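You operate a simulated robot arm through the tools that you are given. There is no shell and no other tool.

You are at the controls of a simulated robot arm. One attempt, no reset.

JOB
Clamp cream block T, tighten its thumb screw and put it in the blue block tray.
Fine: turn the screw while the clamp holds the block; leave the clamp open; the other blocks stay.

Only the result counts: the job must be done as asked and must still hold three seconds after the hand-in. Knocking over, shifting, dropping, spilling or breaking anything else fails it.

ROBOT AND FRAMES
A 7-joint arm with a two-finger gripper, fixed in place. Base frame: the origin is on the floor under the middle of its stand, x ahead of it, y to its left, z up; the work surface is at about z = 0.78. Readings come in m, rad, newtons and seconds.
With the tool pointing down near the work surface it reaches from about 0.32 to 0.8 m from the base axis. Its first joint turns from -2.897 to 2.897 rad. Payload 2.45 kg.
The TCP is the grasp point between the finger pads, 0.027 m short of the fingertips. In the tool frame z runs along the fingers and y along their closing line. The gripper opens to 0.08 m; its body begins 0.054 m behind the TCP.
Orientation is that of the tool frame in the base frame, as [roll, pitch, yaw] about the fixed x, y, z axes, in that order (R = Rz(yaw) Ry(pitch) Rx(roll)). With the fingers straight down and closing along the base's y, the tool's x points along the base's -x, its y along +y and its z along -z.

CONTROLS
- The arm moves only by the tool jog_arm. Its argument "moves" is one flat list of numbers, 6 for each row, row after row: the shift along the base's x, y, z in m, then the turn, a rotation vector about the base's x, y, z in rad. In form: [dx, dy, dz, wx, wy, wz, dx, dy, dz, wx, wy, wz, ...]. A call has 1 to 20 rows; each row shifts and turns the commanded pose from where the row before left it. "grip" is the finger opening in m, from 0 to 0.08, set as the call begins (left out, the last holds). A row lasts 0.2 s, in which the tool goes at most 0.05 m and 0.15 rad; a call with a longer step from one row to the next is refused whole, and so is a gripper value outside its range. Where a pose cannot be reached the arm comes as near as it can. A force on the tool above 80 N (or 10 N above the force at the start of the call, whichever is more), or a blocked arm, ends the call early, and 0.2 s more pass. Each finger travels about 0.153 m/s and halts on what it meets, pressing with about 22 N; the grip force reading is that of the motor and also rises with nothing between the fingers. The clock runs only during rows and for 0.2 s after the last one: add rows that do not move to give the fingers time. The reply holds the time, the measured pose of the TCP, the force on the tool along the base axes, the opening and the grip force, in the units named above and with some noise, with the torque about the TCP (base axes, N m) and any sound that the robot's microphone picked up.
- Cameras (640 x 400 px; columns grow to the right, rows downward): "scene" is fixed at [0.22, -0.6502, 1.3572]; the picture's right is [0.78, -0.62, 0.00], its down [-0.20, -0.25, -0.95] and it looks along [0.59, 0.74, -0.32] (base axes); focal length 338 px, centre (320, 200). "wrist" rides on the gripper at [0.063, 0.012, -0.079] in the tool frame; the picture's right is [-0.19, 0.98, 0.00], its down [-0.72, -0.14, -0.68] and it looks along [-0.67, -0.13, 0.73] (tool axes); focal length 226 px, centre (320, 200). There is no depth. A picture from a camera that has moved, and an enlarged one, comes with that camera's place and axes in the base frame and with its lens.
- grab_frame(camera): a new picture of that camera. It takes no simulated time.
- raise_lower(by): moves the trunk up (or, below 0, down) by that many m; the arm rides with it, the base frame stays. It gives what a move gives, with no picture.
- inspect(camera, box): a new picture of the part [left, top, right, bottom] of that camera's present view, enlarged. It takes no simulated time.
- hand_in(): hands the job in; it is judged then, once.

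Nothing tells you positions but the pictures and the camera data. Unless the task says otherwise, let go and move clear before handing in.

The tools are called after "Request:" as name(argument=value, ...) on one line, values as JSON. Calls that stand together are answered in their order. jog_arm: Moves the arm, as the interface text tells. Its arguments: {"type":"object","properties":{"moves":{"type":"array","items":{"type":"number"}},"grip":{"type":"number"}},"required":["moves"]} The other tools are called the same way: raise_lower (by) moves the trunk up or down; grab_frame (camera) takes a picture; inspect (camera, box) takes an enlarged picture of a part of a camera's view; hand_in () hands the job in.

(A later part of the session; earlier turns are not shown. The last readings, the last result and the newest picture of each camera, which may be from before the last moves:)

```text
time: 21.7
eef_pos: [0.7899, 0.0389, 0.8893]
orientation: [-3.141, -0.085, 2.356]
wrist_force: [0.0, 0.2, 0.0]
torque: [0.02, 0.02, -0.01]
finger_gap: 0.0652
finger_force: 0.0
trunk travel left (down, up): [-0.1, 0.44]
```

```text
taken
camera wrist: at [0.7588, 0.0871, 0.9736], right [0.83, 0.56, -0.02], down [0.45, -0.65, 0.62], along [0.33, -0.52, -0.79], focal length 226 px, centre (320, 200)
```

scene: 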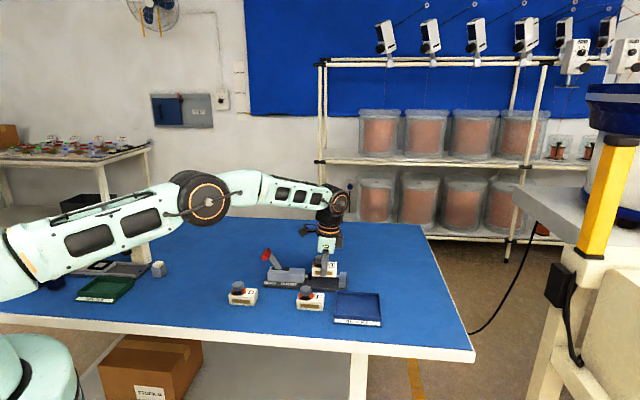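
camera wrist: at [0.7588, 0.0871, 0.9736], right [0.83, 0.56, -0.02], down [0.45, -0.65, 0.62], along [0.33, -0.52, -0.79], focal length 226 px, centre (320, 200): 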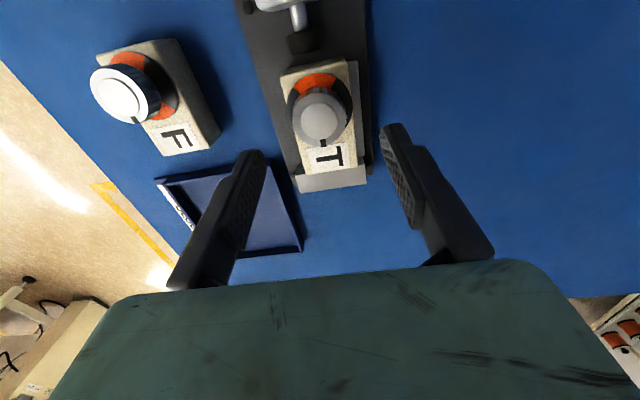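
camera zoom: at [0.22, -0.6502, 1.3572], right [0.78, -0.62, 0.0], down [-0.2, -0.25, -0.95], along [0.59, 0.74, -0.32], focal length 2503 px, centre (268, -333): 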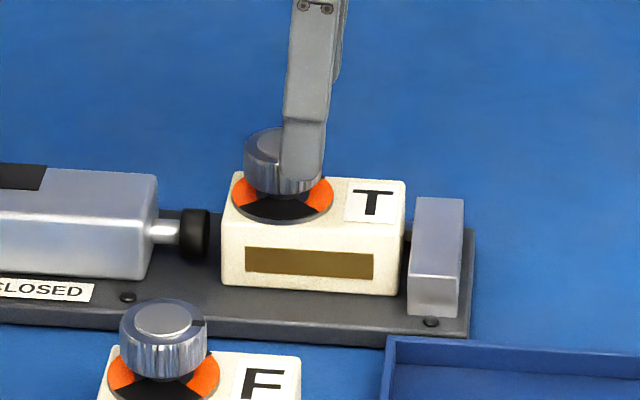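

T sits in the clamp on its plate. Next I un-tilt the tool, close the fingers, and go over to the lever's left side at a safe height to look at it.

Request:
jog_arm(moves=[0, 0, 0.03, -0.03, -0.03, 0, 0, 0, 0.03, -0.03, -0.03, 0, -0.03, 0.03, 0.005, 0, 0, 0, -0.03, 0.03, 0.005, 0, 0, 0, -0.03, 0.03, 0, 0, 0, 0, -0.03, 0.03, 0, 0, 0, 0, -0.03, 0.03, 0, 0, 0, 0, -0.025, 0.025, 0, 0, 0, 0, 0, 0, 0, 0, 0, 0], grip=0.0)

Request:
grab_frame(camera="wrist")

Request:
inspect(camera="scene", box=[230, 200, 370, 305])

```text
time: 23.7
eef_pos: [0.6185, 0.2107, 0.9586]
orientation: [3.141, 0.0, 2.356]
wrist_force: [-0.6, 0.5, -0.2]
torque: [-0.03, 0.0, 0.02]
finger_gap: 0.0
finger_force: 22.1
trunk travel left (down, up): [-0.1, 0.44]
```

```text
taken
camera wrist: at [0.5797, 0.2652, 1.0384], right [0.83, 0.56, 0.0], down [0.41, -0.61, 0.68], along [0.38, -0.57, -0.73], focal length 226 px, centre (320, 200)
```

wrist: 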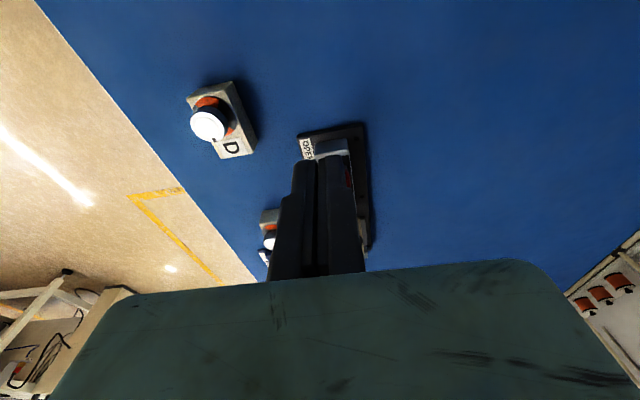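

```text
3.81 times, centred on (300, 252) of scene
camera zoom: at [0.22, -0.6502, 1.3572], right [0.78, -0.62, 0.0], down [-0.2, -0.25, -0.95], along [0.59, 0.74, -0.32], focal length 1287 px, centre (396, 0)
```

zoom: 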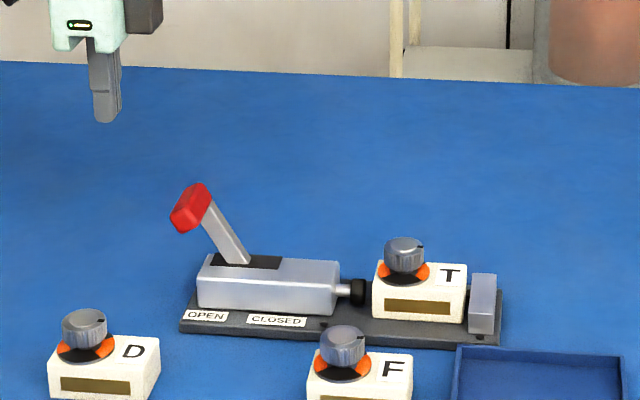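

The lever stands at OPEN with its red handle up-left; the block is in the gap. I'll zoom on the lever to locate the handle.

Request:
inspect(camera="scene", box=[250, 240, 310, 285])

Request:
inspect(camera="wrist", box=[270, 100, 390, 260])

```text
8.89 times, centred on (280, 262) of scene
camera zoom: at [0.22, -0.6502, 1.3572], right [0.78, -0.62, 0.0], down [-0.2, -0.25, -0.95], along [0.59, 0.74, -0.32], focal length 3003 px, centre (676, -356)
```

zoom: 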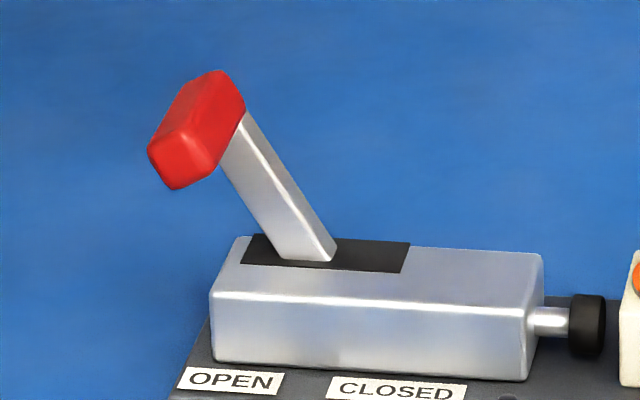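

```text
2.50 times, centred on (330, 180) of wrist
camera zoom: at [0.5797, 0.2652, 1.0384], right [0.83, 0.56, 0.0], down [0.41, -0.61, 0.68], along [0.38, -0.57, -0.73], focal length 565 px, centre (295, 250)
```

zoom: 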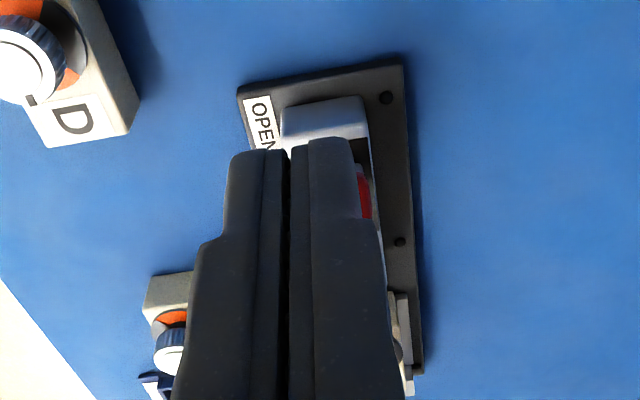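

The red handle is a bar at about s = 0.355, z = 0.87, pivot near s = 0.396. I'll lower the closed fingers on the left side of the handle, tips at about z = 0.85.

Request:
jog_arm(moves=[0, 0, -0.03, 0, 0, 0, 0, 0, -0.03, 0, 0, 0, 0, 0, -0.022, 0, 0, 0, 0, 0, 0, 0, 0, 0])

Request:
inspect(camera="scene", box=[220, 220, 320, 295])

Request:
grab_frame(camera="wrist")

```text
time: 24.7
eef_pos: [0.6178, 0.2142, 0.8774]
orientation: [3.142, 0.0, 2.356]
wrist_force: [-0.1, 0.0, -0.1]
torque: [-0.01, -0.02, -0.01]
finger_gap: 0.0
finger_force: 22.1
trunk travel left (down, up): [-0.1, 0.44]
```

```text
5.33 times, centred on (270, 258) of scene
camera zoom: at [0.22, -0.6502, 1.3572], right [0.78, -0.62, 0.0], down [-0.2, -0.25, -0.95], along [0.59, 0.74, -0.32], focal length 1802 px, centre (587, -107)
```

zoom: 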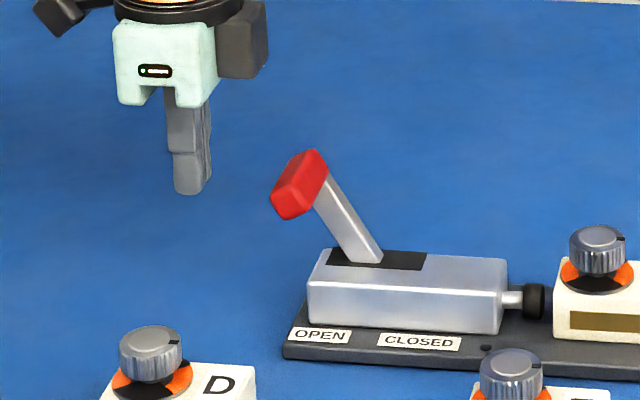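

```text
taken
camera wrist: at [0.5803, 0.2672, 0.9567], right [0.83, 0.56, 0.0], down [0.41, -0.61, 0.68], along [0.38, -0.57, -0.73], focal length 226 px, centre (320, 200)
```

wrist: 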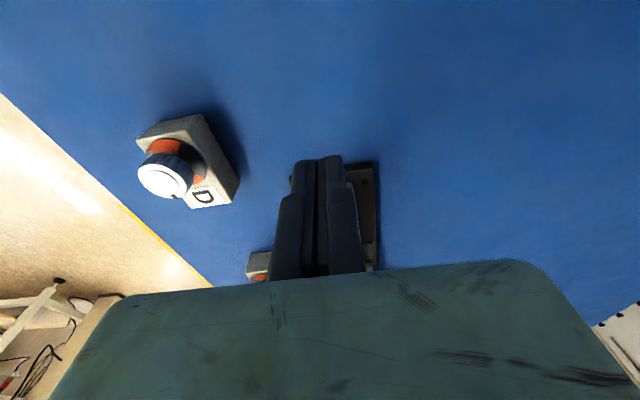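

Fingertips are just left of the handle, slightly below its centre. I'll lower 8 mm more and push slowly to the right.

Request:
jog_arm(moves=[0, 0, -0.008, 0, 0, 0, 0.00707, -0.00707, 0, 0, 0, 0, 0.00707, -0.00707, 0, 0, 0, 0, 0.00707, -0.00707, 0, 0, 0, 0, 0.00707, -0.00707, 0, 0, 0, 0, 0.00707, -0.00707, 0, 0, 0, 0, 0.00707, -0.00707, 0, 0, 0, 0, 0.00707, -0.00707, 0, 0, 0, 0])

Request:
inspect(camera="scene", box=[240, 220, 360, 305])

```text
time: 26.5
eef_pos: [0.666, 0.1668, 0.8778]
orientation: [3.132, 0.006, 2.359]
wrist_force: [-10.0, 14.0, 51.8]
torque: [-0.67, -0.3, -0.07]
finger_gap: 0.0059
finger_force: 29.5
trunk travel left (down, up): [-0.1, 0.44]
```

```text
4.71 times, centred on (300, 262) of scene
camera zoom: at [0.22, -0.6502, 1.3572], right [0.78, -0.62, 0.0], down [-0.2, -0.25, -0.95], along [0.59, 0.74, -0.32], focal length 1590 px, centre (414, -94)
```

zoom: 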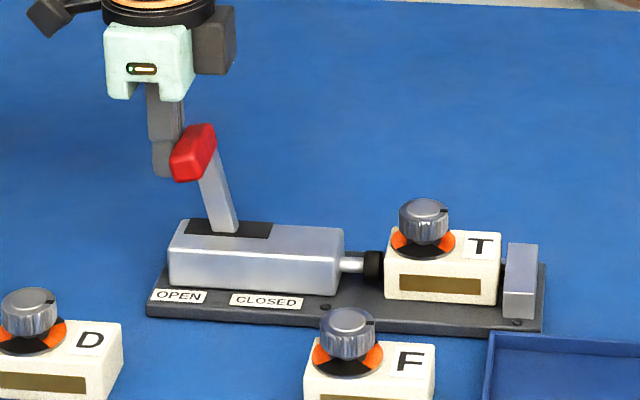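

The lever has moved partway, but there is a 52 N upward force and the fingers were spread 6 mm. I'll look closely before continuing.

Request:
inspect(camera="wrist", box=[250, 120, 410, 280])

Request:
inspect(camera="scene", box=[255, 232, 305, 270])

```text
2.50 times, centred on (330, 200) of wrist
camera zoom: at [0.6272, 0.2189, 0.9568], right [0.83, 0.56, 0.01], down [0.4, -0.61, 0.68], along [0.39, -0.56, -0.73], focal length 565 px, centre (295, 200)
```

zoom: 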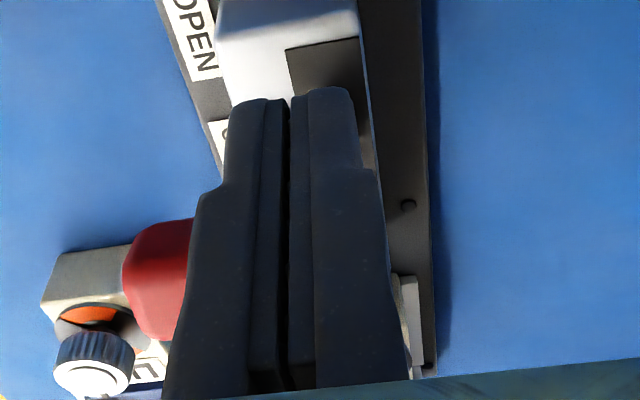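

```text
10.53 times, centred on (280, 251) of scene
camera zoom: at [0.22, -0.6502, 1.3572], right [0.78, -0.62, 0.0], down [-0.2, -0.25, -0.95], along [0.59, 0.74, -0.32], focal length 3556 px, centre (741, -337)
```

zoom: 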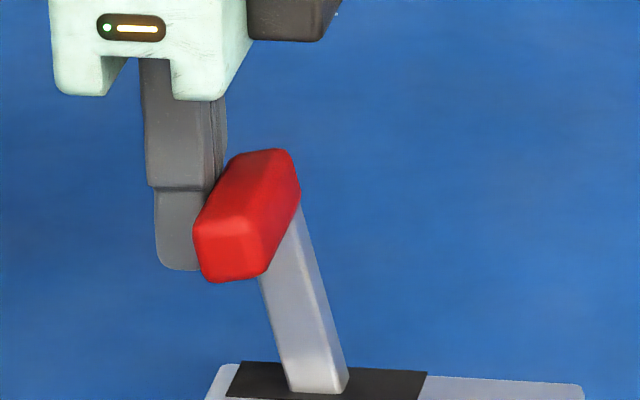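

The handle bar is against the fingers' right side, and it drags the fingers upward as it swings. I'll raise the command by 1 cm to follow the arc and re-read the forces.

Request:
jog_arm(moves=[0, 0, 0.005, 0, 0, 0, 0, 0, 0.005, 0, 0, 0, 0, 0, 0, 0, 0, 0])

Request:
inspect(camera="scene", box=[240, 220, 360, 305])

```text
time: 27.3
eef_pos: [0.666, 0.1634, 0.8793]
orientation: [-3.139, 0.002, 2.355]
wrist_force: [1.9, 7.8, 10.9]
torque: [-0.11, -0.07, 0.12]
finger_gap: 0.0057
finger_force: 29.3
trunk travel left (down, up): [-0.1, 0.44]
```

```text
4.71 times, centred on (300, 262) of scene
camera zoom: at [0.22, -0.6502, 1.3572], right [0.78, -0.62, 0.0], down [-0.2, -0.25, -0.95], along [0.59, 0.74, -0.32], focal length 1590 px, centre (414, -94)
```

zoom: 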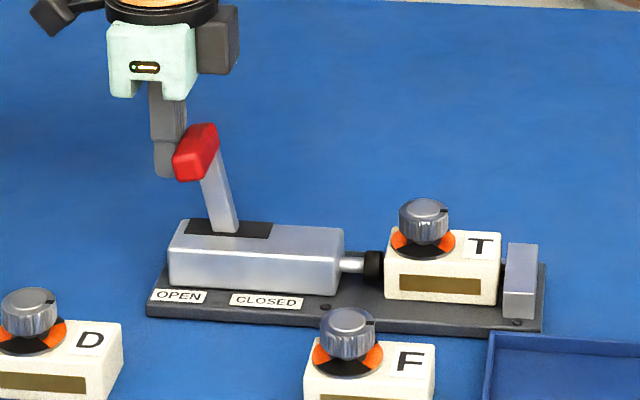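

Force is down to 11 N and the plunger has reached the block. I'll continue pushing right along the arc.

Request:
jog_arm(moves=[0.00707, -0.00707, 0.002, 0, 0, 0, 0.00707, -0.00707, 0.001, 0, 0, 0, 0.00707, -0.00707, 0, 0, 0, 0, 0, 0, 0, 0, 0, 0])

Request:
inspect(camera="scene", box=[240, 220, 360, 305])

```text
time: 28.3
eef_pos: [0.6892, 0.1432, 0.8835]
orientation: [-3.138, 0.001, 2.356]
wrist_force: [0.8, 0.3, 0.1]
torque: [0.02, -0.02, 0.0]
finger_gap: 0.0
finger_force: 29.4
trunk travel left (down, up): [-0.1, 0.44]
```

```text
4.71 times, centred on (300, 262) of scene
camera zoom: at [0.22, -0.6502, 1.3572], right [0.78, -0.62, 0.0], down [-0.2, -0.25, -0.95], along [0.59, 0.74, -0.32], focal length 1590 px, centre (414, -94)
```

zoom: 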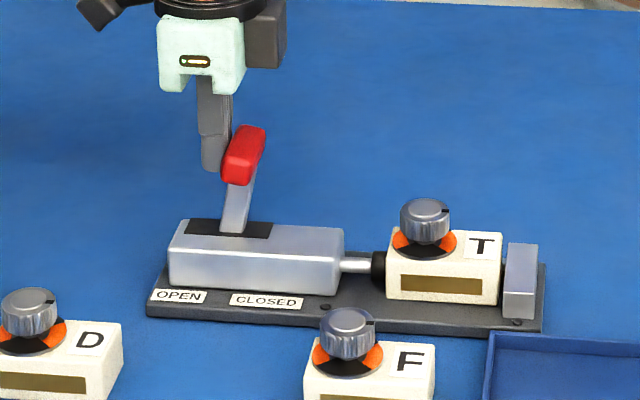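

The lever is past vertical and the block is nearly against the jaw. I'll push on toward CLOSED.

Request:
jog_arm(moves=[0.00707, -0.00707, -0.001, 0, 0, 0, 0.00707, -0.00707, -0.002, 0, 0, 0, 0.00707, -0.00707, -0.003, 0, 0, 0, 0, 0, 0, 0, 0, 0])

Request:
inspect(camera="scene", box=[240, 220, 360, 305])

```text
time: 29.3
eef_pos: [0.7019, 0.1298, 0.8802]
orientation: [-3.141, -0.006, 2.363]
wrist_force: [-52.6, 35.3, 27.0]
torque: [0.25, 0.74, 0.08]
finger_gap: 0.0061
finger_force: 29.5
trunk travel left (down, up): [-0.1, 0.44]
```

```text
4.71 times, centred on (300, 262) of scene
camera zoom: at [0.22, -0.6502, 1.3572], right [0.78, -0.62, 0.0], down [-0.2, -0.25, -0.95], along [0.59, 0.74, -0.32], focal length 1590 px, centre (414, -94)
```

zoom: 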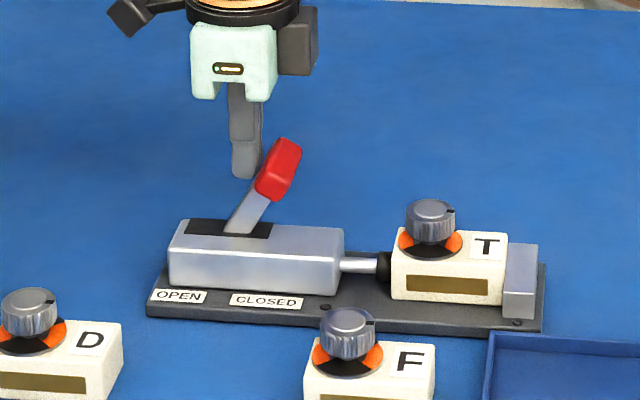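

The lever is about 31° past vertical and resists with ~60 N; the block is against the jaw. I'll ease off slightly and see whether the lever stays.

Request:
jog_arm(moves=[-0.0106, 0.0106, 0.004, 0, 0, 0, -0.00707, 0.00707, 0.006, 0, 0, 0, -0.00707, 0.00707, 0.01, 0, 0, 0, 0, 0, 0, 0, 0, 0])

Request:
inspect(camera="scene", box=[240, 220, 360, 305])

Request:
inspect(camera="scene", box=[270, 245, 320, 283])

Request:
inspect(camera="scene", box=[305, 255, 355, 293])

```text
time: 30.3
eef_pos: [0.6846, 0.145, 0.8968]
orientation: [-3.141, 0.0, 2.354]
wrist_force: [-0.2, 0.3, 0.5]
torque: [0.01, 0.0, -0.01]
finger_gap: 0.0
finger_force: 30.1
trunk travel left (down, up): [-0.1, 0.44]
```

```text
4.71 times, centred on (300, 262) of scene
camera zoom: at [0.22, -0.6502, 1.3572], right [0.78, -0.62, 0.0], down [-0.2, -0.25, -0.95], along [0.59, 0.74, -0.32], focal length 1590 px, centre (414, -94)
```

zoom: 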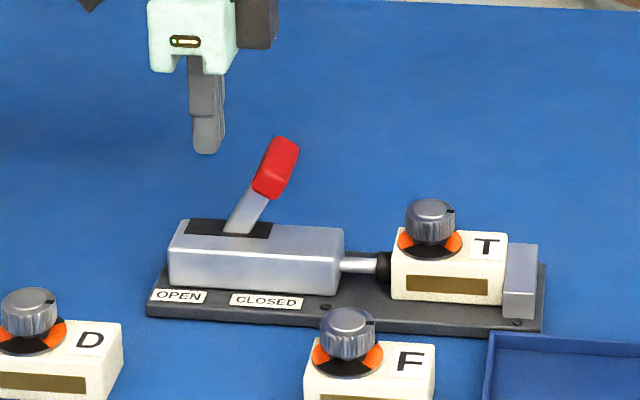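

```text
10.53 times, centred on (295, 264) of scene
camera zoom: at [0.22, -0.6502, 1.3572], right [0.78, -0.62, 0.0], down [-0.2, -0.25, -0.95], along [0.59, 0.74, -0.32], focal length 3556 px, centre (583, -474)
```

zoom: 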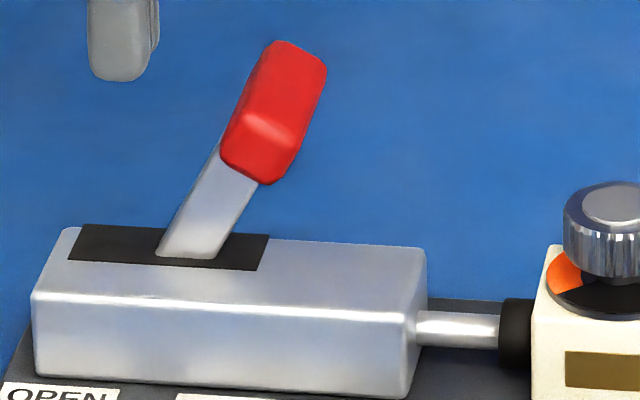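

```text
10.53 times, centred on (330, 274) of scene
camera zoom: at [0.22, -0.6502, 1.3572], right [0.78, -0.62, 0.0], down [-0.2, -0.25, -0.95], along [0.59, 0.74, -0.32], focal length 3556 px, centre (215, -579)
```

zoom: 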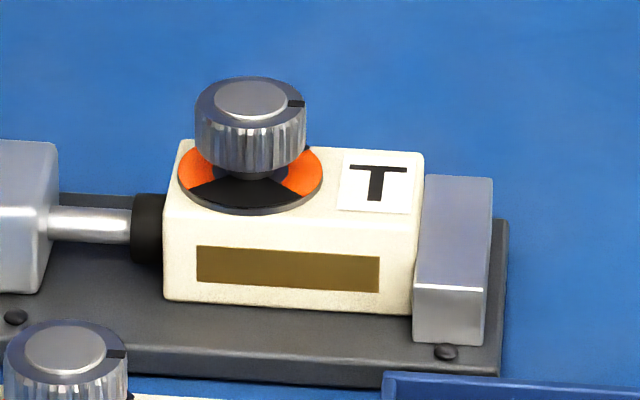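

The lever stays at about 30° past vertical, plunger and jaw touch the block, but no latch sound came. I'll push again, higher on the handle, a bit more firmly to be sure it is fully closed.

Request:
jog_arm(moves=[0.00707, -0.00707, -0.012, 0, 0, 0, 0.00707, -0.00707, 0, 0, 0, 0, 0.0035, -0.0035, 0, 0, 0, 0, 0.0035, -0.0035, 0, 0, 0, 0, 0.0035, -0.0035, 0, 0, 0, 0, 0.002, -0.002, 0, 0, 0, 0, 0.0014, -0.0014, 0, 0, 0, 0])

Request:
inspect(camera="scene", box=[270, 245, 320, 283])

```text
time: 31.9
eef_pos: [0.7035, 0.1276, 0.8839]
orientation: [-3.134, -0.012, 2.365]
wrist_force: [-66.0, 31.8, -3.5]
torque: [0.74, 0.51, -0.32]
finger_gap: 0.0061
finger_force: 30.0
trunk travel left (down, up): [-0.1, 0.44]
```

```text
10.53 times, centred on (295, 264) of scene
camera zoom: at [0.22, -0.6502, 1.3572], right [0.78, -0.62, 0.0], down [-0.2, -0.25, -0.95], along [0.59, 0.74, -0.32], focal length 3556 px, centre (583, -474)
```

zoom: 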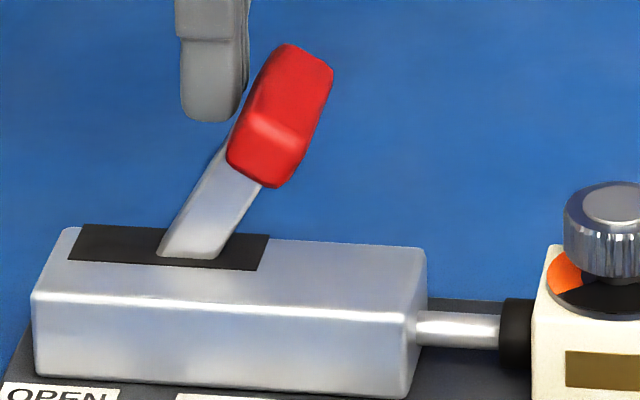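

The lever is at a hard stop at CLOSED and the block is clamped. Now I retreat, go above the knob, and wind the wrist counter-clockwise by π so I have plenty of clockwise travel; gripper opens to 0.055.

Request:
jog_arm(moves=[-0.0212, 0.0212, 0.01, 0, 0, 0, 0, 0, 0.04, 0, 0, 0, 0, 0, 0.03, 0, 0, 0, 0.009, -0.009, 0, 0, 0, 0.1496, 0.009, -0.009, 0, 0, 0, 0.1496, 0.009, -0.009, 0, 0, 0, 0.1496, 0.009, -0.009, 0, 0, 0, 0.1496, 0.009, -0.009, 0, 0, 0, 0.1496, 0.009, -0.009, 0, 0, 0, 0.1496, 0.009, -0.009, 0, 0, 0, 0.1496, 0.009, -0.009, 0, 0, 0, 0.1496, 0.009, -0.009, 0, 0, 0, 0.1496, 0.009, -0.009, 0, 0, 0, 0.1496, 0, 0, 0, 0, 0, 0])

Request:
inspect(camera="scene", box=[230, 200, 370, 305])

```text
time: 34.9
eef_pos: [0.7825, 0.0493, 0.9643]
orientation: [3.141, 0.001, -2.428]
wrist_force: [-0.3, -0.7, -0.1]
torque: [0.01, 0.0, -0.01]
finger_gap: 0.0
finger_force: 29.7
trunk travel left (down, up): [-0.1, 0.44]
```

```text
3.81 times, centred on (300, 252) of scene
camera zoom: at [0.22, -0.6502, 1.3572], right [0.78, -0.62, 0.0], down [-0.2, -0.25, -0.95], along [0.59, 0.74, -0.32], focal length 1287 px, centre (396, 0)
```

zoom: 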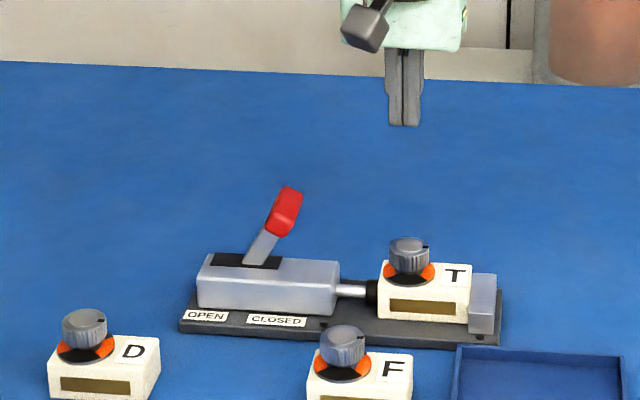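

The lever stays closed. I'll finish the remaining wrist rotation and open the fingers.

Request:
jog_arm(moves=[0, 0, 0, 0, 0, 0.1496, 0, 0, 0, 0, 0, 0.1496, 0, 0, 0, 0, 0, 0.1496, 0, 0, 0, 0, 0, 0.1496, 0, 0, 0, 0, 0, 0.1496, 0, 0, 0, 0, 0, 0.1496, 0, 0, 0, 0, 0, 0.1496, 0, 0, 0, 0, 0, 0.1496, 0, 0, 0, 0, 0, 0.1496, 0, 0, 0, 0, 0, 0.1496, 0, 0, 0, 0, 0, 0.1496, 0, 0, 0, 0, 0, 0], grip=0.056)

Request:
grab_frame(camera="wrist")

Request:
grab_frame(camera="scene")

```text
time: 37.5
eef_pos: [0.7819, 0.0506, 0.9659]
orientation: [3.141, -0.002, -0.782]
wrist_force: [0.3, -0.2, -0.6]
torque: [0.0, 0.04, 0.01]
finger_gap: 0.056
finger_force: 0.0
trunk travel left (down, up): [-0.1, 0.44]
```

```text
taken
camera wrist: at [0.8162, -0.004, 1.0447], right [-0.83, -0.56, 0.0], down [-0.41, 0.61, 0.68], along [-0.38, 0.57, -0.73], focal length 226 px, centre (320, 200)
```

wrist: 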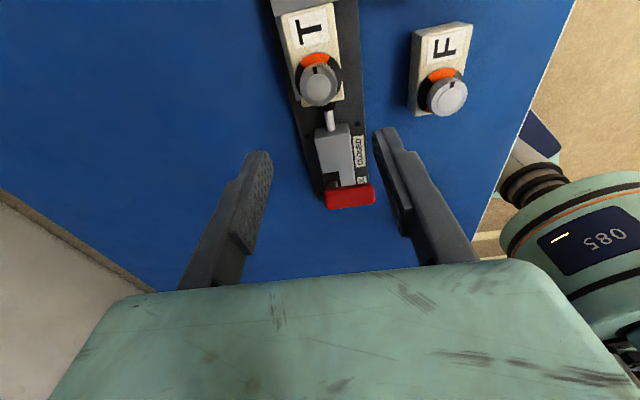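

```text
taken
```

scene: 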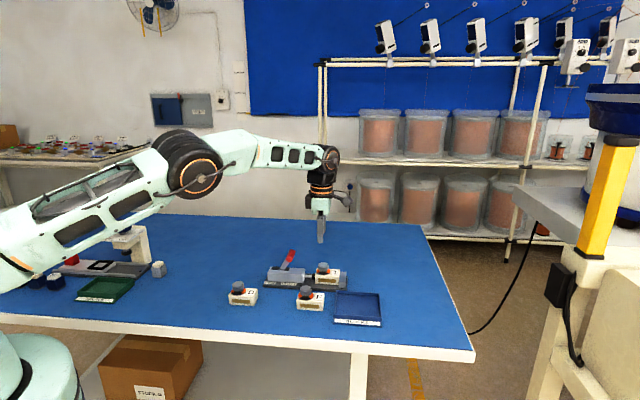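

Now the camera looks from the jaw side. I'll zoom on T's knob to see its mark and measure its position.

Request:
inspect(camera="wrist", box=[250, 0, 400, 120])

Request:
inspect(camera="wrist", box=[280, 40, 360, 115])

Request:
inspect(camera="wrist", box=[400, 20, 490, 125])

```text
3.33 times, centred on (325, 60) of wrist
camera zoom: at [0.8162, -0.004, 1.0447], right [-0.83, -0.56, 0.0], down [-0.41, 0.61, 0.68], along [-0.38, 0.57, -0.73], focal length 754 px, centre (303, 667)
```

zoom: 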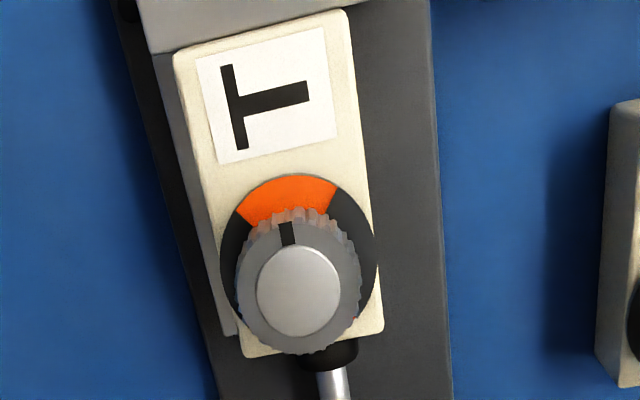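

```text
5.33 times, centred on (320, 78) of wrist
camera zoom: at [0.8162, -0.004, 1.0447], right [-0.83, -0.56, 0.0], down [-0.41, 0.61, 0.68], along [-0.38, 0.57, -0.73], focal length 1206 px, centre (320, 853)
```

zoom: 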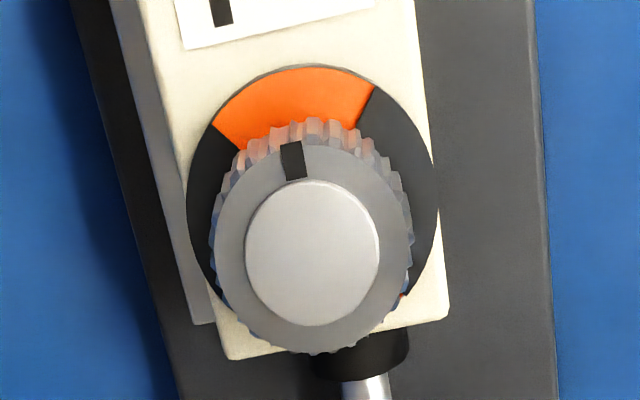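

```text
3.81 times, centred on (445, 72) of wrist
camera zoom: at [0.8162, -0.004, 1.0447], right [-0.83, -0.56, 0.0], down [-0.41, 0.61, 0.68], along [-0.38, 0.57, -0.73], focal length 861 px, centre (-156, 686)
```

zoom: 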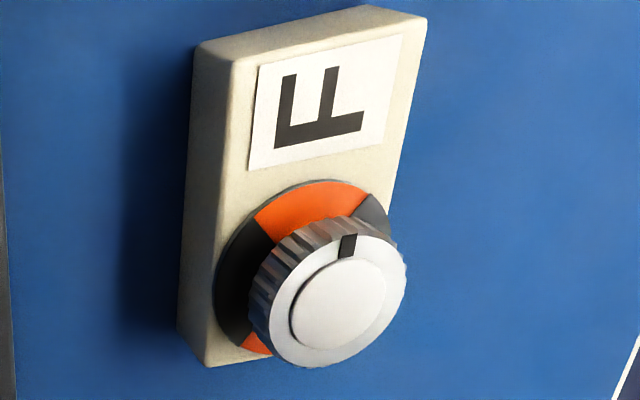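

The knob's mark points at the orange sector by the T label, and the knob centre is at about s = 0.521, p = 0.587. I'll align and descend so the fingers straddle the knob, just above the block top.

Request:
jog_arm(moves=[0.0016, -0.0016, -0.03, 0, 0, 0, 0.0016, -0.0016, -0.03, 0, 0, 0, 0, 0, -0.025, 0, 0, 0, 0, 0, -0.015, 0, 0, 0, 0, 0, 0, 0, 0, 0])

Request:
grab_frame(camera="wrist")

Request:
inspect(camera="scene", box=[290, 225, 370, 295])

```text
time: 38.7
eef_pos: [0.7825, 0.0471, 0.8636]
orientation: [-3.14, 0.0, -0.787]
wrist_force: [-0.3, -0.2, -0.6]
torque: [-0.02, -0.01, 0.01]
finger_gap: 0.0559
finger_force: 0.1
trunk travel left (down, up): [-0.1, 0.44]
```

```text
taken
camera wrist: at [0.8173, -0.0076, 0.9427], right [-0.83, -0.56, 0.0], down [-0.41, 0.61, 0.68], along [-0.38, 0.57, -0.73], focal length 226 px, centre (320, 200)
```

wrist: 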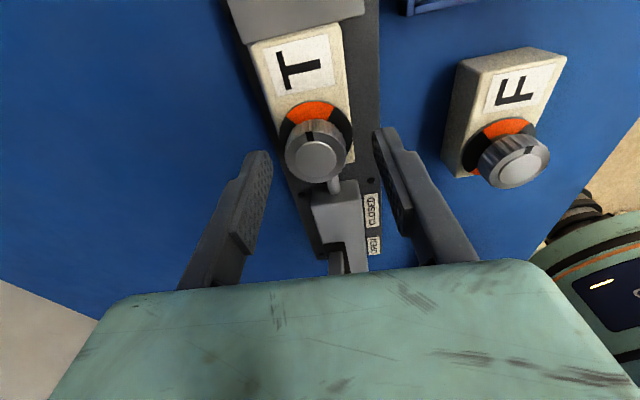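

```text
5.71 times, centred on (330, 260) of scene
camera zoom: at [0.22, -0.6502, 1.3572], right [0.78, -0.62, 0.0], down [-0.2, -0.25, -0.95], along [0.59, 0.74, -0.32], focal length 1931 px, centre (263, -143)
```

zoom: 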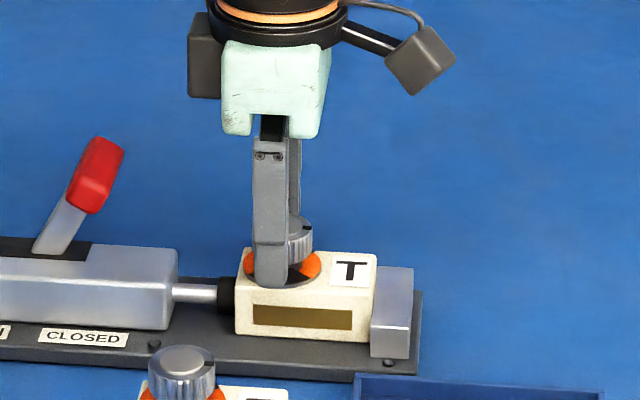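

Alignment is within 2–3 mm; I'll shift 2 mm toward the rail, descend 1 cm more, then grip the knob.

Request:
jog_arm(moves=[0.0014, 0.0014, -0.005, 0, 0, 0, 0, 0, -0.006, 0, 0, 0, 0, 0, 0, 0, 0, 0])

Request:
inspect(camera="wrist", box=[220, 80, 420, 240])

Request:
inspect(camera="scene", box=[305, 240, 355, 280])

```text
time: 39.5
eef_pos: [0.7863, 0.048, 0.8524]
orientation: [-3.141, -0.001, -0.785]
wrist_force: [0.3, 0.5, 0.4]
torque: [-0.03, -0.02, 0.0]
finger_gap: 0.0563
finger_force: 0.0
trunk travel left (down, up): [-0.1, 0.44]
```

```text
2.50 times, centred on (320, 160) of wrist
camera zoom: at [0.8204, -0.0056, 0.9319], right [-0.83, -0.56, 0.0], down [-0.41, 0.61, 0.68], along [-0.38, 0.57, -0.73], focal length 565 px, centre (320, 300)
```

zoom: 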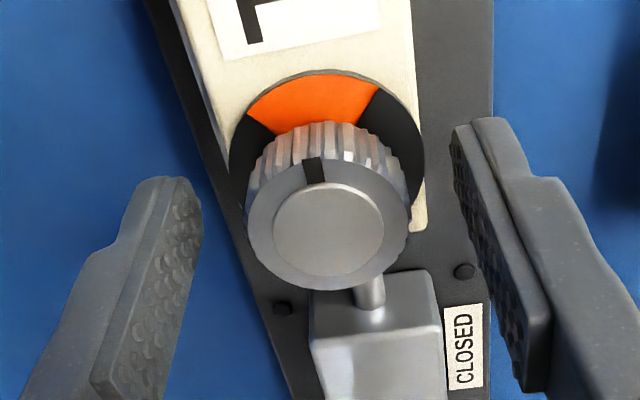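

```text
10.00 times, centred on (330, 260) of scene
camera zoom: at [0.22, -0.6502, 1.3572], right [0.78, -0.62, 0.0], down [-0.2, -0.25, -0.95], along [0.59, 0.74, -0.32], focal length 3378 px, centre (220, -400)
```

zoom: 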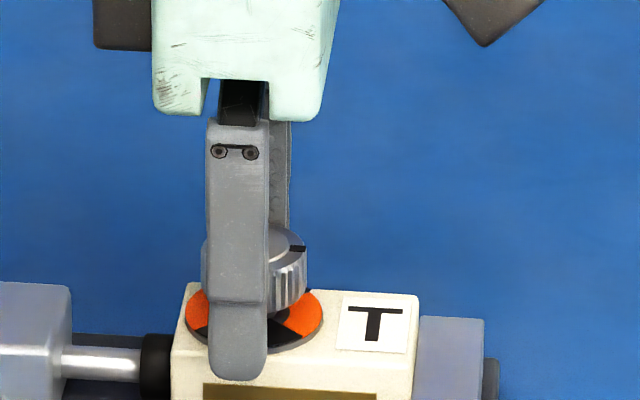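

The knob is centred between the pads. I'll close on it.

Request:
jog_arm(moves=[0, 0, 0, 0, 0, 0, 0, 0, 0, 0, 0, 0, 0, 0, 0, 0, 0, 0], grip=0.0)

Request:
inspect(camera="wrist", box=[220, 80, 420, 240])

```text
time: 40.3
eef_pos: [0.7856, 0.0472, 0.8515]
orientation: [3.139, 0.002, -0.786]
wrist_force: [-9.3, -2.8, -2.7]
torque: [-0.34, 0.17, 0.03]
finger_gap: 0.0308
finger_force: 21.8
trunk travel left (down, up): [-0.1, 0.44]
```

```text
2.50 times, centred on (320, 160) of wrist
camera zoom: at [0.82, -0.0063, 0.9311], right [-0.83, -0.56, 0.0], down [-0.41, 0.61, 0.68], along [-0.38, 0.57, -0.73], focal length 565 px, centre (320, 300)
```

zoom: 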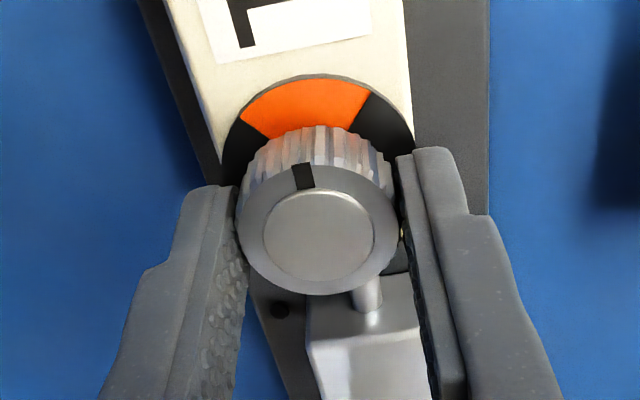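

The knob is gripped (0.031 m) with a small side load of ~9 N. I'll relieve it by shifting ~2 mm, then begin turning clockwise in small steps.

Request:
jog_arm(moves=[-0.0018, -0.0006, 0, 0, 0, 0, 0, 0, 0, 0, 0, -0.08, 0, 0, 0, 0, 0, -0.08, 0, 0, 0, 0, 0, -0.08, 0, 0, 0, 0, 0, -0.08, 0, 0, 0, 0, 0, 0])

Request:
inspect(camera="wrist", box=[220, 60, 420, 240])

Request:
inspect(camera="scene", box=[285, 235, 365, 295])

```text
time: 41.7
eef_pos: [0.7853, 0.0472, 0.8526]
orientation: [3.141, 0.002, -1.106]
wrist_force: [8.4, 2.6, -8.7]
torque: [0.26, -0.07, 0.0]
finger_gap: 0.0311
finger_force: 22.1
trunk travel left (down, up): [-0.1, 0.44]
```

```text
2.22 times, centred on (320, 150) of wrist
camera zoom: at [0.8004, -0.0154, 0.9321], right [-0.96, -0.27, 0.0], down [-0.19, 0.71, 0.68], along [-0.18, 0.66, -0.73], focal length 502 px, centre (320, 311)
```

zoom: 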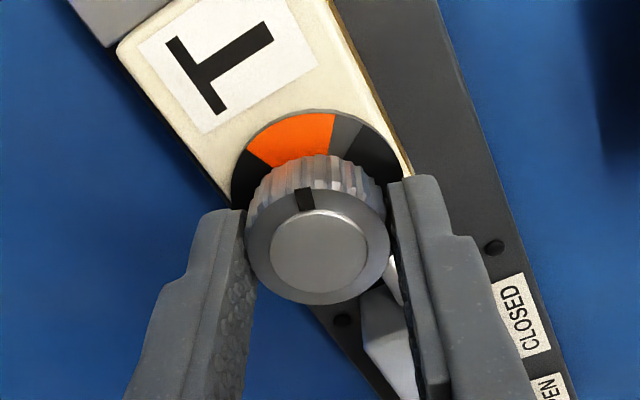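

```text
6.67 times, centred on (325, 265) of scene
camera zoom: at [0.22, -0.6502, 1.3572], right [0.78, -0.62, 0.0], down [-0.2, -0.25, -0.95], along [0.59, 0.74, -0.32], focal length 2252 px, centre (287, -233)
```

zoom: 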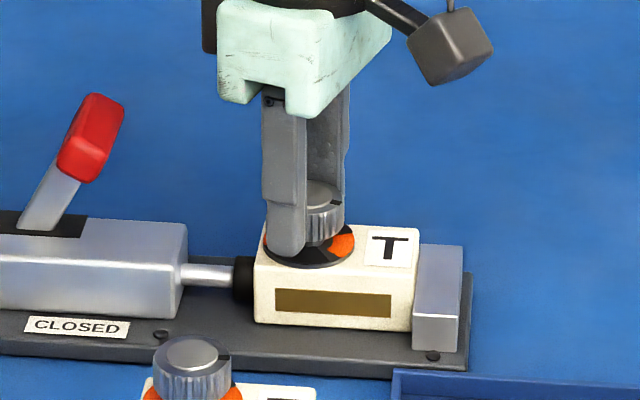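

The knob turns with the gripper; a small downward pull suggests the screw is going down, which is the tightening sense. I'll follow it slightly and keep turning clockwise.

Request:
jog_arm(moves=[0.0009, 0.0003, -0.001, 0, 0, 0, 0, 0, 0, 0, 0, -0.1, 0, 0, 0, 0, 0, -0.1, 0, 0, 0, 0, 0, -0.1, 0, 0, 0, 0, 0, -0.1, 0, 0, 0, 0, 0, 0])

Request:
inspect(camera="wrist", box=[220, 60, 420, 240])

```text
time: 43.1
eef_pos: [0.7847, 0.0481, 0.8521]
orientation: [3.141, -0.001, -1.51]
wrist_force: [-3.1, 0.4, 0.7]
torque: [0.06, 0.12, 0.01]
finger_gap: 0.0313
finger_force: 21.6
trunk travel left (down, up): [-0.1, 0.44]
```

```text
2.22 times, centred on (320, 150) of wrist
camera zoom: at [0.7754, -0.0169, 0.9321], right [-0.99, 0.13, 0.0], down [0.1, 0.73, 0.68], along [0.09, 0.68, -0.73], focal length 502 px, centre (320, 311)
```

zoom: 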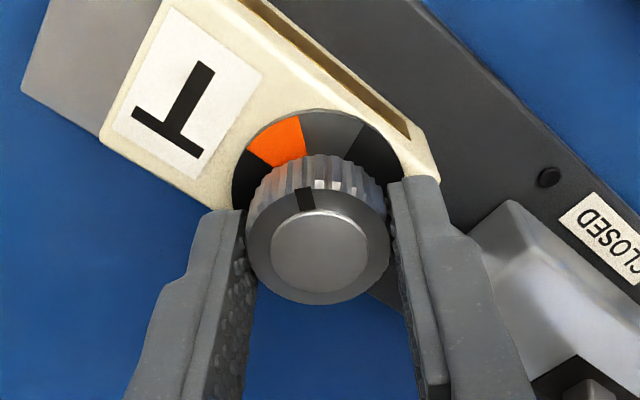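

The dial has a rotating mask: its window shows less orange and more grey as I turn, so the turn is registering. I'll continue clockwise.

Request:
jog_arm(moves=[-0.0003, 0, 0, 0, 0, -0.1, 0, 0, 0, 0, 0, -0.1, 0, 0, 0, 0, 0, -0.1, 0, 0, 0, 0, 0, -0.1, 0, 0, 0, 0, 0, 0])

Request:
inspect(camera="wrist", box=[220, 60, 420, 240])

```text
time: 44.3
eef_pos: [0.7865, 0.0472, 0.853]
orientation: [-3.141, -0.001, -1.907]
wrist_force: [9.2, -0.1, -0.1]
torque: [0.16, -0.32, 0.03]
finger_gap: 0.0308
finger_force: 22.0
trunk travel left (down, up): [-0.1, 0.44]
```

```text
2.22 times, centred on (320, 150) of wrist
camera zoom: at [0.7515, -0.0087, 0.9321], right [-0.86, 0.51, 0.0], down [0.37, 0.63, 0.68], along [0.35, 0.59, -0.73], focal length 502 px, centre (320, 311)
```

zoom: 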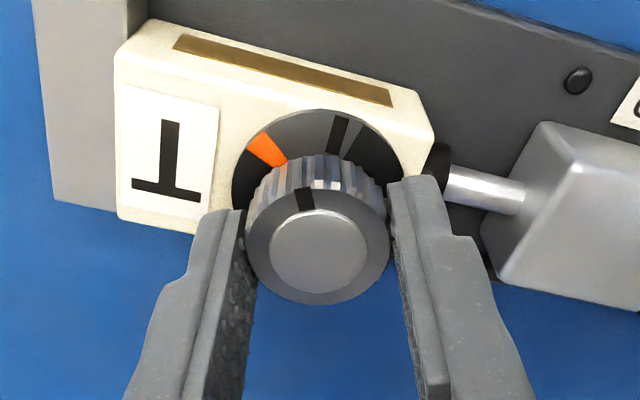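

Now only a sliver of orange remains, and a black tick on the fixed disc is coming toward the knob's mark. I'll turn on in smaller steps and relieve the side load.

Request:
jog_arm(moves=[0.0012, 0, 0, 0, 0, -0.08, 0, 0, 0, 0, 0, -0.08, 0, 0, 0, 0, 0, -0.08, 0, 0, 0, 0, 0, 0])

Request:
inspect(camera="wrist", box=[250, 80, 390, 200])

```text
time: 45.3
eef_pos: [0.7863, 0.0484, 0.8533]
orientation: [3.141, 0.001, -2.147]
wrist_force: [2.0, -0.5, -0.5]
torque: [0.03, -0.05, -0.01]
finger_gap: 0.031
finger_force: 21.9
trunk travel left (down, up): [-0.1, 0.44]
```

```text
3.33 times, centred on (320, 140) of wrist
camera zoom: at [0.7397, 0.0006, 0.9322], right [-0.72, 0.7, 0.0], down [0.51, 0.53, 0.68], along [0.47, 0.49, -0.73], focal length 754 px, centre (320, 400)
```

zoom: 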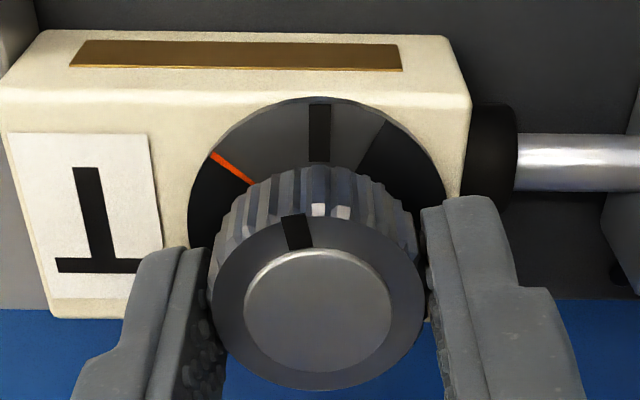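

Only a thin orange line remains, and the tick is nearly in line with the knob mark (about 12° to go by my reckoning). I'll turn 0.2 rad more and check torque and sound.

Request:
jog_arm(moves=[0.0003, 0, 0, 0, 0, -0.07, 0, 0, 0, 0, 0, -0.07, 0, 0, 0, 0, 0, -0.06, 0, 0, 0, 0, 0, 0])

Request:
inspect(camera="wrist", box=[250, 80, 390, 200])

Request:
inspect(camera="scene", box=[300, 240, 360, 285])

```text
time: 46.3
eef_pos: [0.7861, 0.0469, 0.853]
orientation: [3.14, -0.002, -2.346]
wrist_force: [-4.9, -3.7, -1.5]
torque: [-0.16, 0.25, -0.01]
finger_gap: 0.0309
finger_force: 21.9
trunk travel left (down, up): [-0.1, 0.44]
```

```text
3.33 times, centred on (320, 140) of wrist
camera zoom: at [0.7317, 0.0103, 0.9323], right [-0.56, 0.83, 0.0], down [0.61, 0.41, 0.68], along [0.56, 0.38, -0.73], focal length 754 px, centre (320, 400)
```

zoom: 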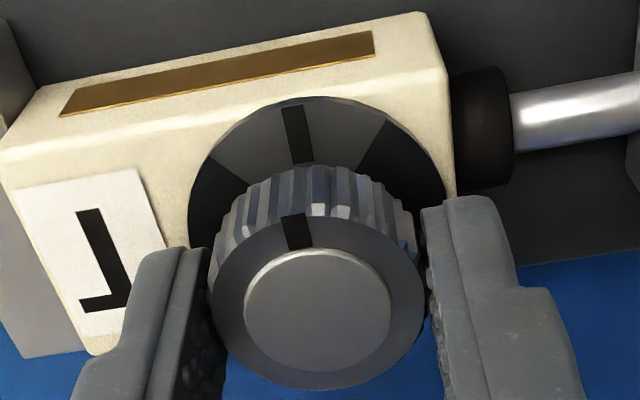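

```text
8.89 times, centred on (330, 262) of scene
camera zoom: at [0.22, -0.6502, 1.3572], right [0.78, -0.62, 0.0], down [-0.2, -0.25, -0.95], along [0.59, 0.74, -0.32], focal length 3003 px, centre (231, -356)
```

zoom: 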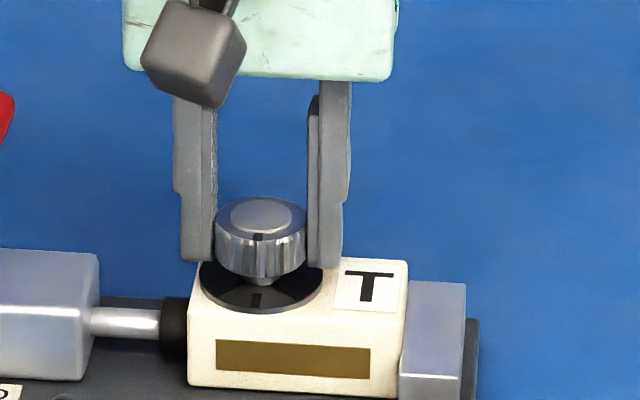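

Orange has vanished and the knob's mark is lined up with the fixed tick within a few degrees. I'll check at higher zoom.

Request:
inspect(camera="scene", box=[316, 252, 338, 272])

Request:
inspect(camera="wrist", box=[285, 105, 355, 175])

```text
16.00 times, centred on (327, 262) of scene
camera zoom: at [0.22, -0.6502, 1.3572], right [0.78, -0.62, 0.0], down [-0.2, -0.25, -0.95], along [0.59, 0.74, -0.32], focal length 5406 px, centre (208, -792)
```

zoom: 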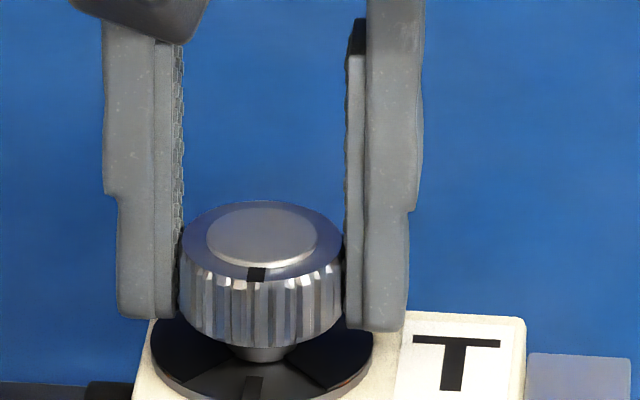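

```text
5.71 times, centred on (320, 140) of wrist
camera zoom: at [0.7317, 0.0103, 0.9323], right [-0.56, 0.83, 0.0], down [0.61, 0.41, 0.68], along [0.56, 0.38, -0.73], focal length 1292 px, centre (320, 543)
```

zoom: 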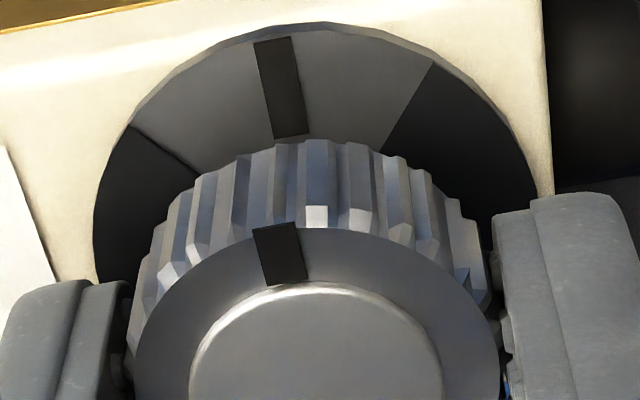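

The mark is still about 3–4° short of the tick. I'll turn 0.06 rad more.

Request:
jog_arm(moves=[-0.0004, -0.0003, 0, 0, 0, -0.03, 0, 0, 0, 0, 0, -0.03, 0, 0, 0, 0, 0, 0])

Request:
inspect(camera="wrist", box=[285, 105, 355, 175])

Request:
inspect(camera="scene", box=[316, 252, 338, 272])

```text
time: 47.1
eef_pos: [0.7866, 0.0481, 0.8536]
orientation: [-3.141, 0.0, -2.408]
wrist_force: [2.3, -3.8, -1.8]
torque: [-0.04, -0.09, -0.01]
finger_gap: 0.0308
finger_force: 21.8
trunk travel left (down, up): [-0.1, 0.44]
```

```text
5.71 times, centred on (320, 140) of wrist
camera zoom: at [0.7299, 0.0138, 0.9321], right [-0.51, 0.86, 0.0], down [0.63, 0.38, 0.68], along [0.58, 0.35, -0.73], focal length 1292 px, centre (320, 543)
```

zoom: 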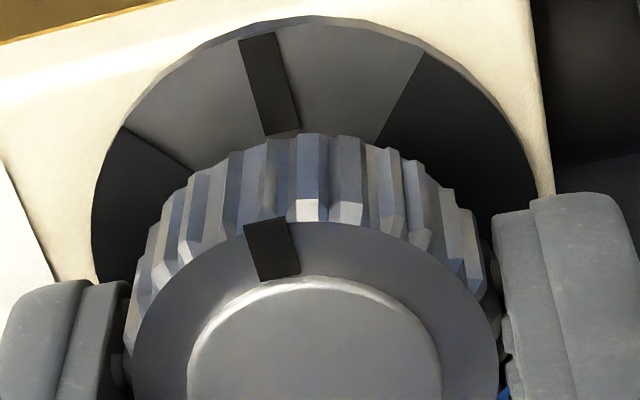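

```text
16.00 times, centred on (327, 262) of scene
camera zoom: at [0.22, -0.6502, 1.3572], right [0.78, -0.62, 0.0], down [-0.2, -0.25, -0.95], along [0.59, 0.74, -0.32], focal length 5406 px, centre (208, -792)
```

zoom: 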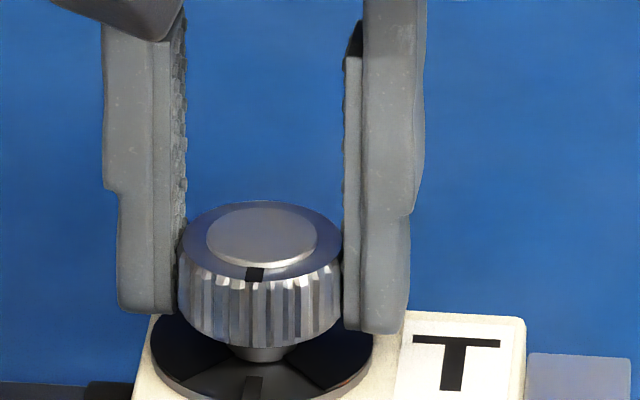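

The mark, tick and window centre now agree within about 1–2°, and all the orange is gone. I'll open the fingers a little and lift straight off the knob.

Request:
jog_arm(moves=[0, 0, 0, 0, 0, 0, 0, 0, 0, 0, 0, 0], grip=0.046)

Request:
jog_arm(moves=[0, 0, 0.02, 0, 0, 0, 0, 0, 0.03, 0, 0, 0, 0, 0, 0.04, 0, 0, 0, 0, 0, 0, 0, 0, 0])

Request:
grab_frame(camera="wrist")

Request:
inspect(camera="scene", box=[285, 240, 365, 300])

```text
time: 47.7
eef_pos: [0.7864, 0.0476, 0.8537]
orientation: [3.141, 0.0, -2.405]
wrist_force: [-0.3, -0.5, -0.4]
torque: [-0.01, 0.01, -0.02]
finger_gap: 0.0459
finger_force: 0.0
trunk travel left (down, up): [-0.1, 0.44]
```

```text
time: 48.7
eef_pos: [0.787, 0.048, 0.9426]
orientation: [3.141, -0.001, -2.405]
wrist_force: [-0.2, -0.2, -1.0]
torque: [-0.01, 0.01, 0.01]
finger_gap: 0.0461
finger_force: 0.0
trunk travel left (down, up): [-0.1, 0.44]
```

```text
taken
camera wrist: at [0.7297, 0.0139, 1.0219], right [-0.52, 0.86, 0.0], down [0.63, 0.38, 0.68], along [0.58, 0.35, -0.73], focal length 226 px, centre (320, 200)
```

wrist: 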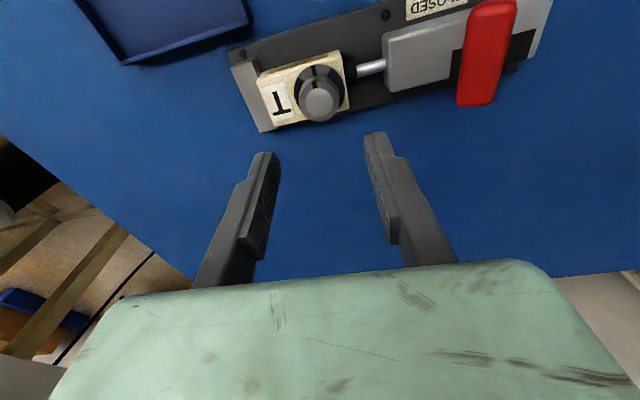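

```text
6.67 times, centred on (325, 270) of scene
camera zoom: at [0.22, -0.6502, 1.3572], right [0.78, -0.62, 0.0], down [-0.2, -0.25, -0.95], along [0.59, 0.74, -0.32], focal length 2252 px, centre (287, -267)
```

zoom: 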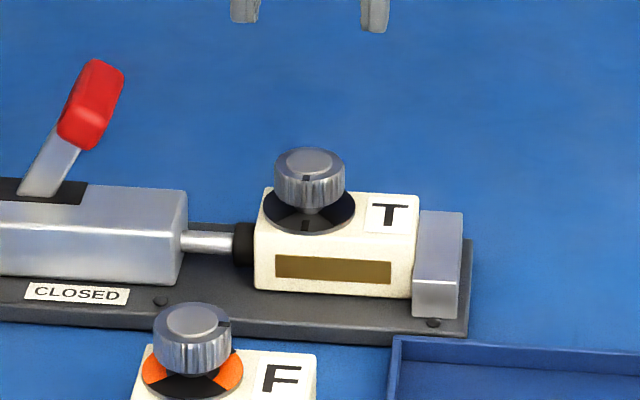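

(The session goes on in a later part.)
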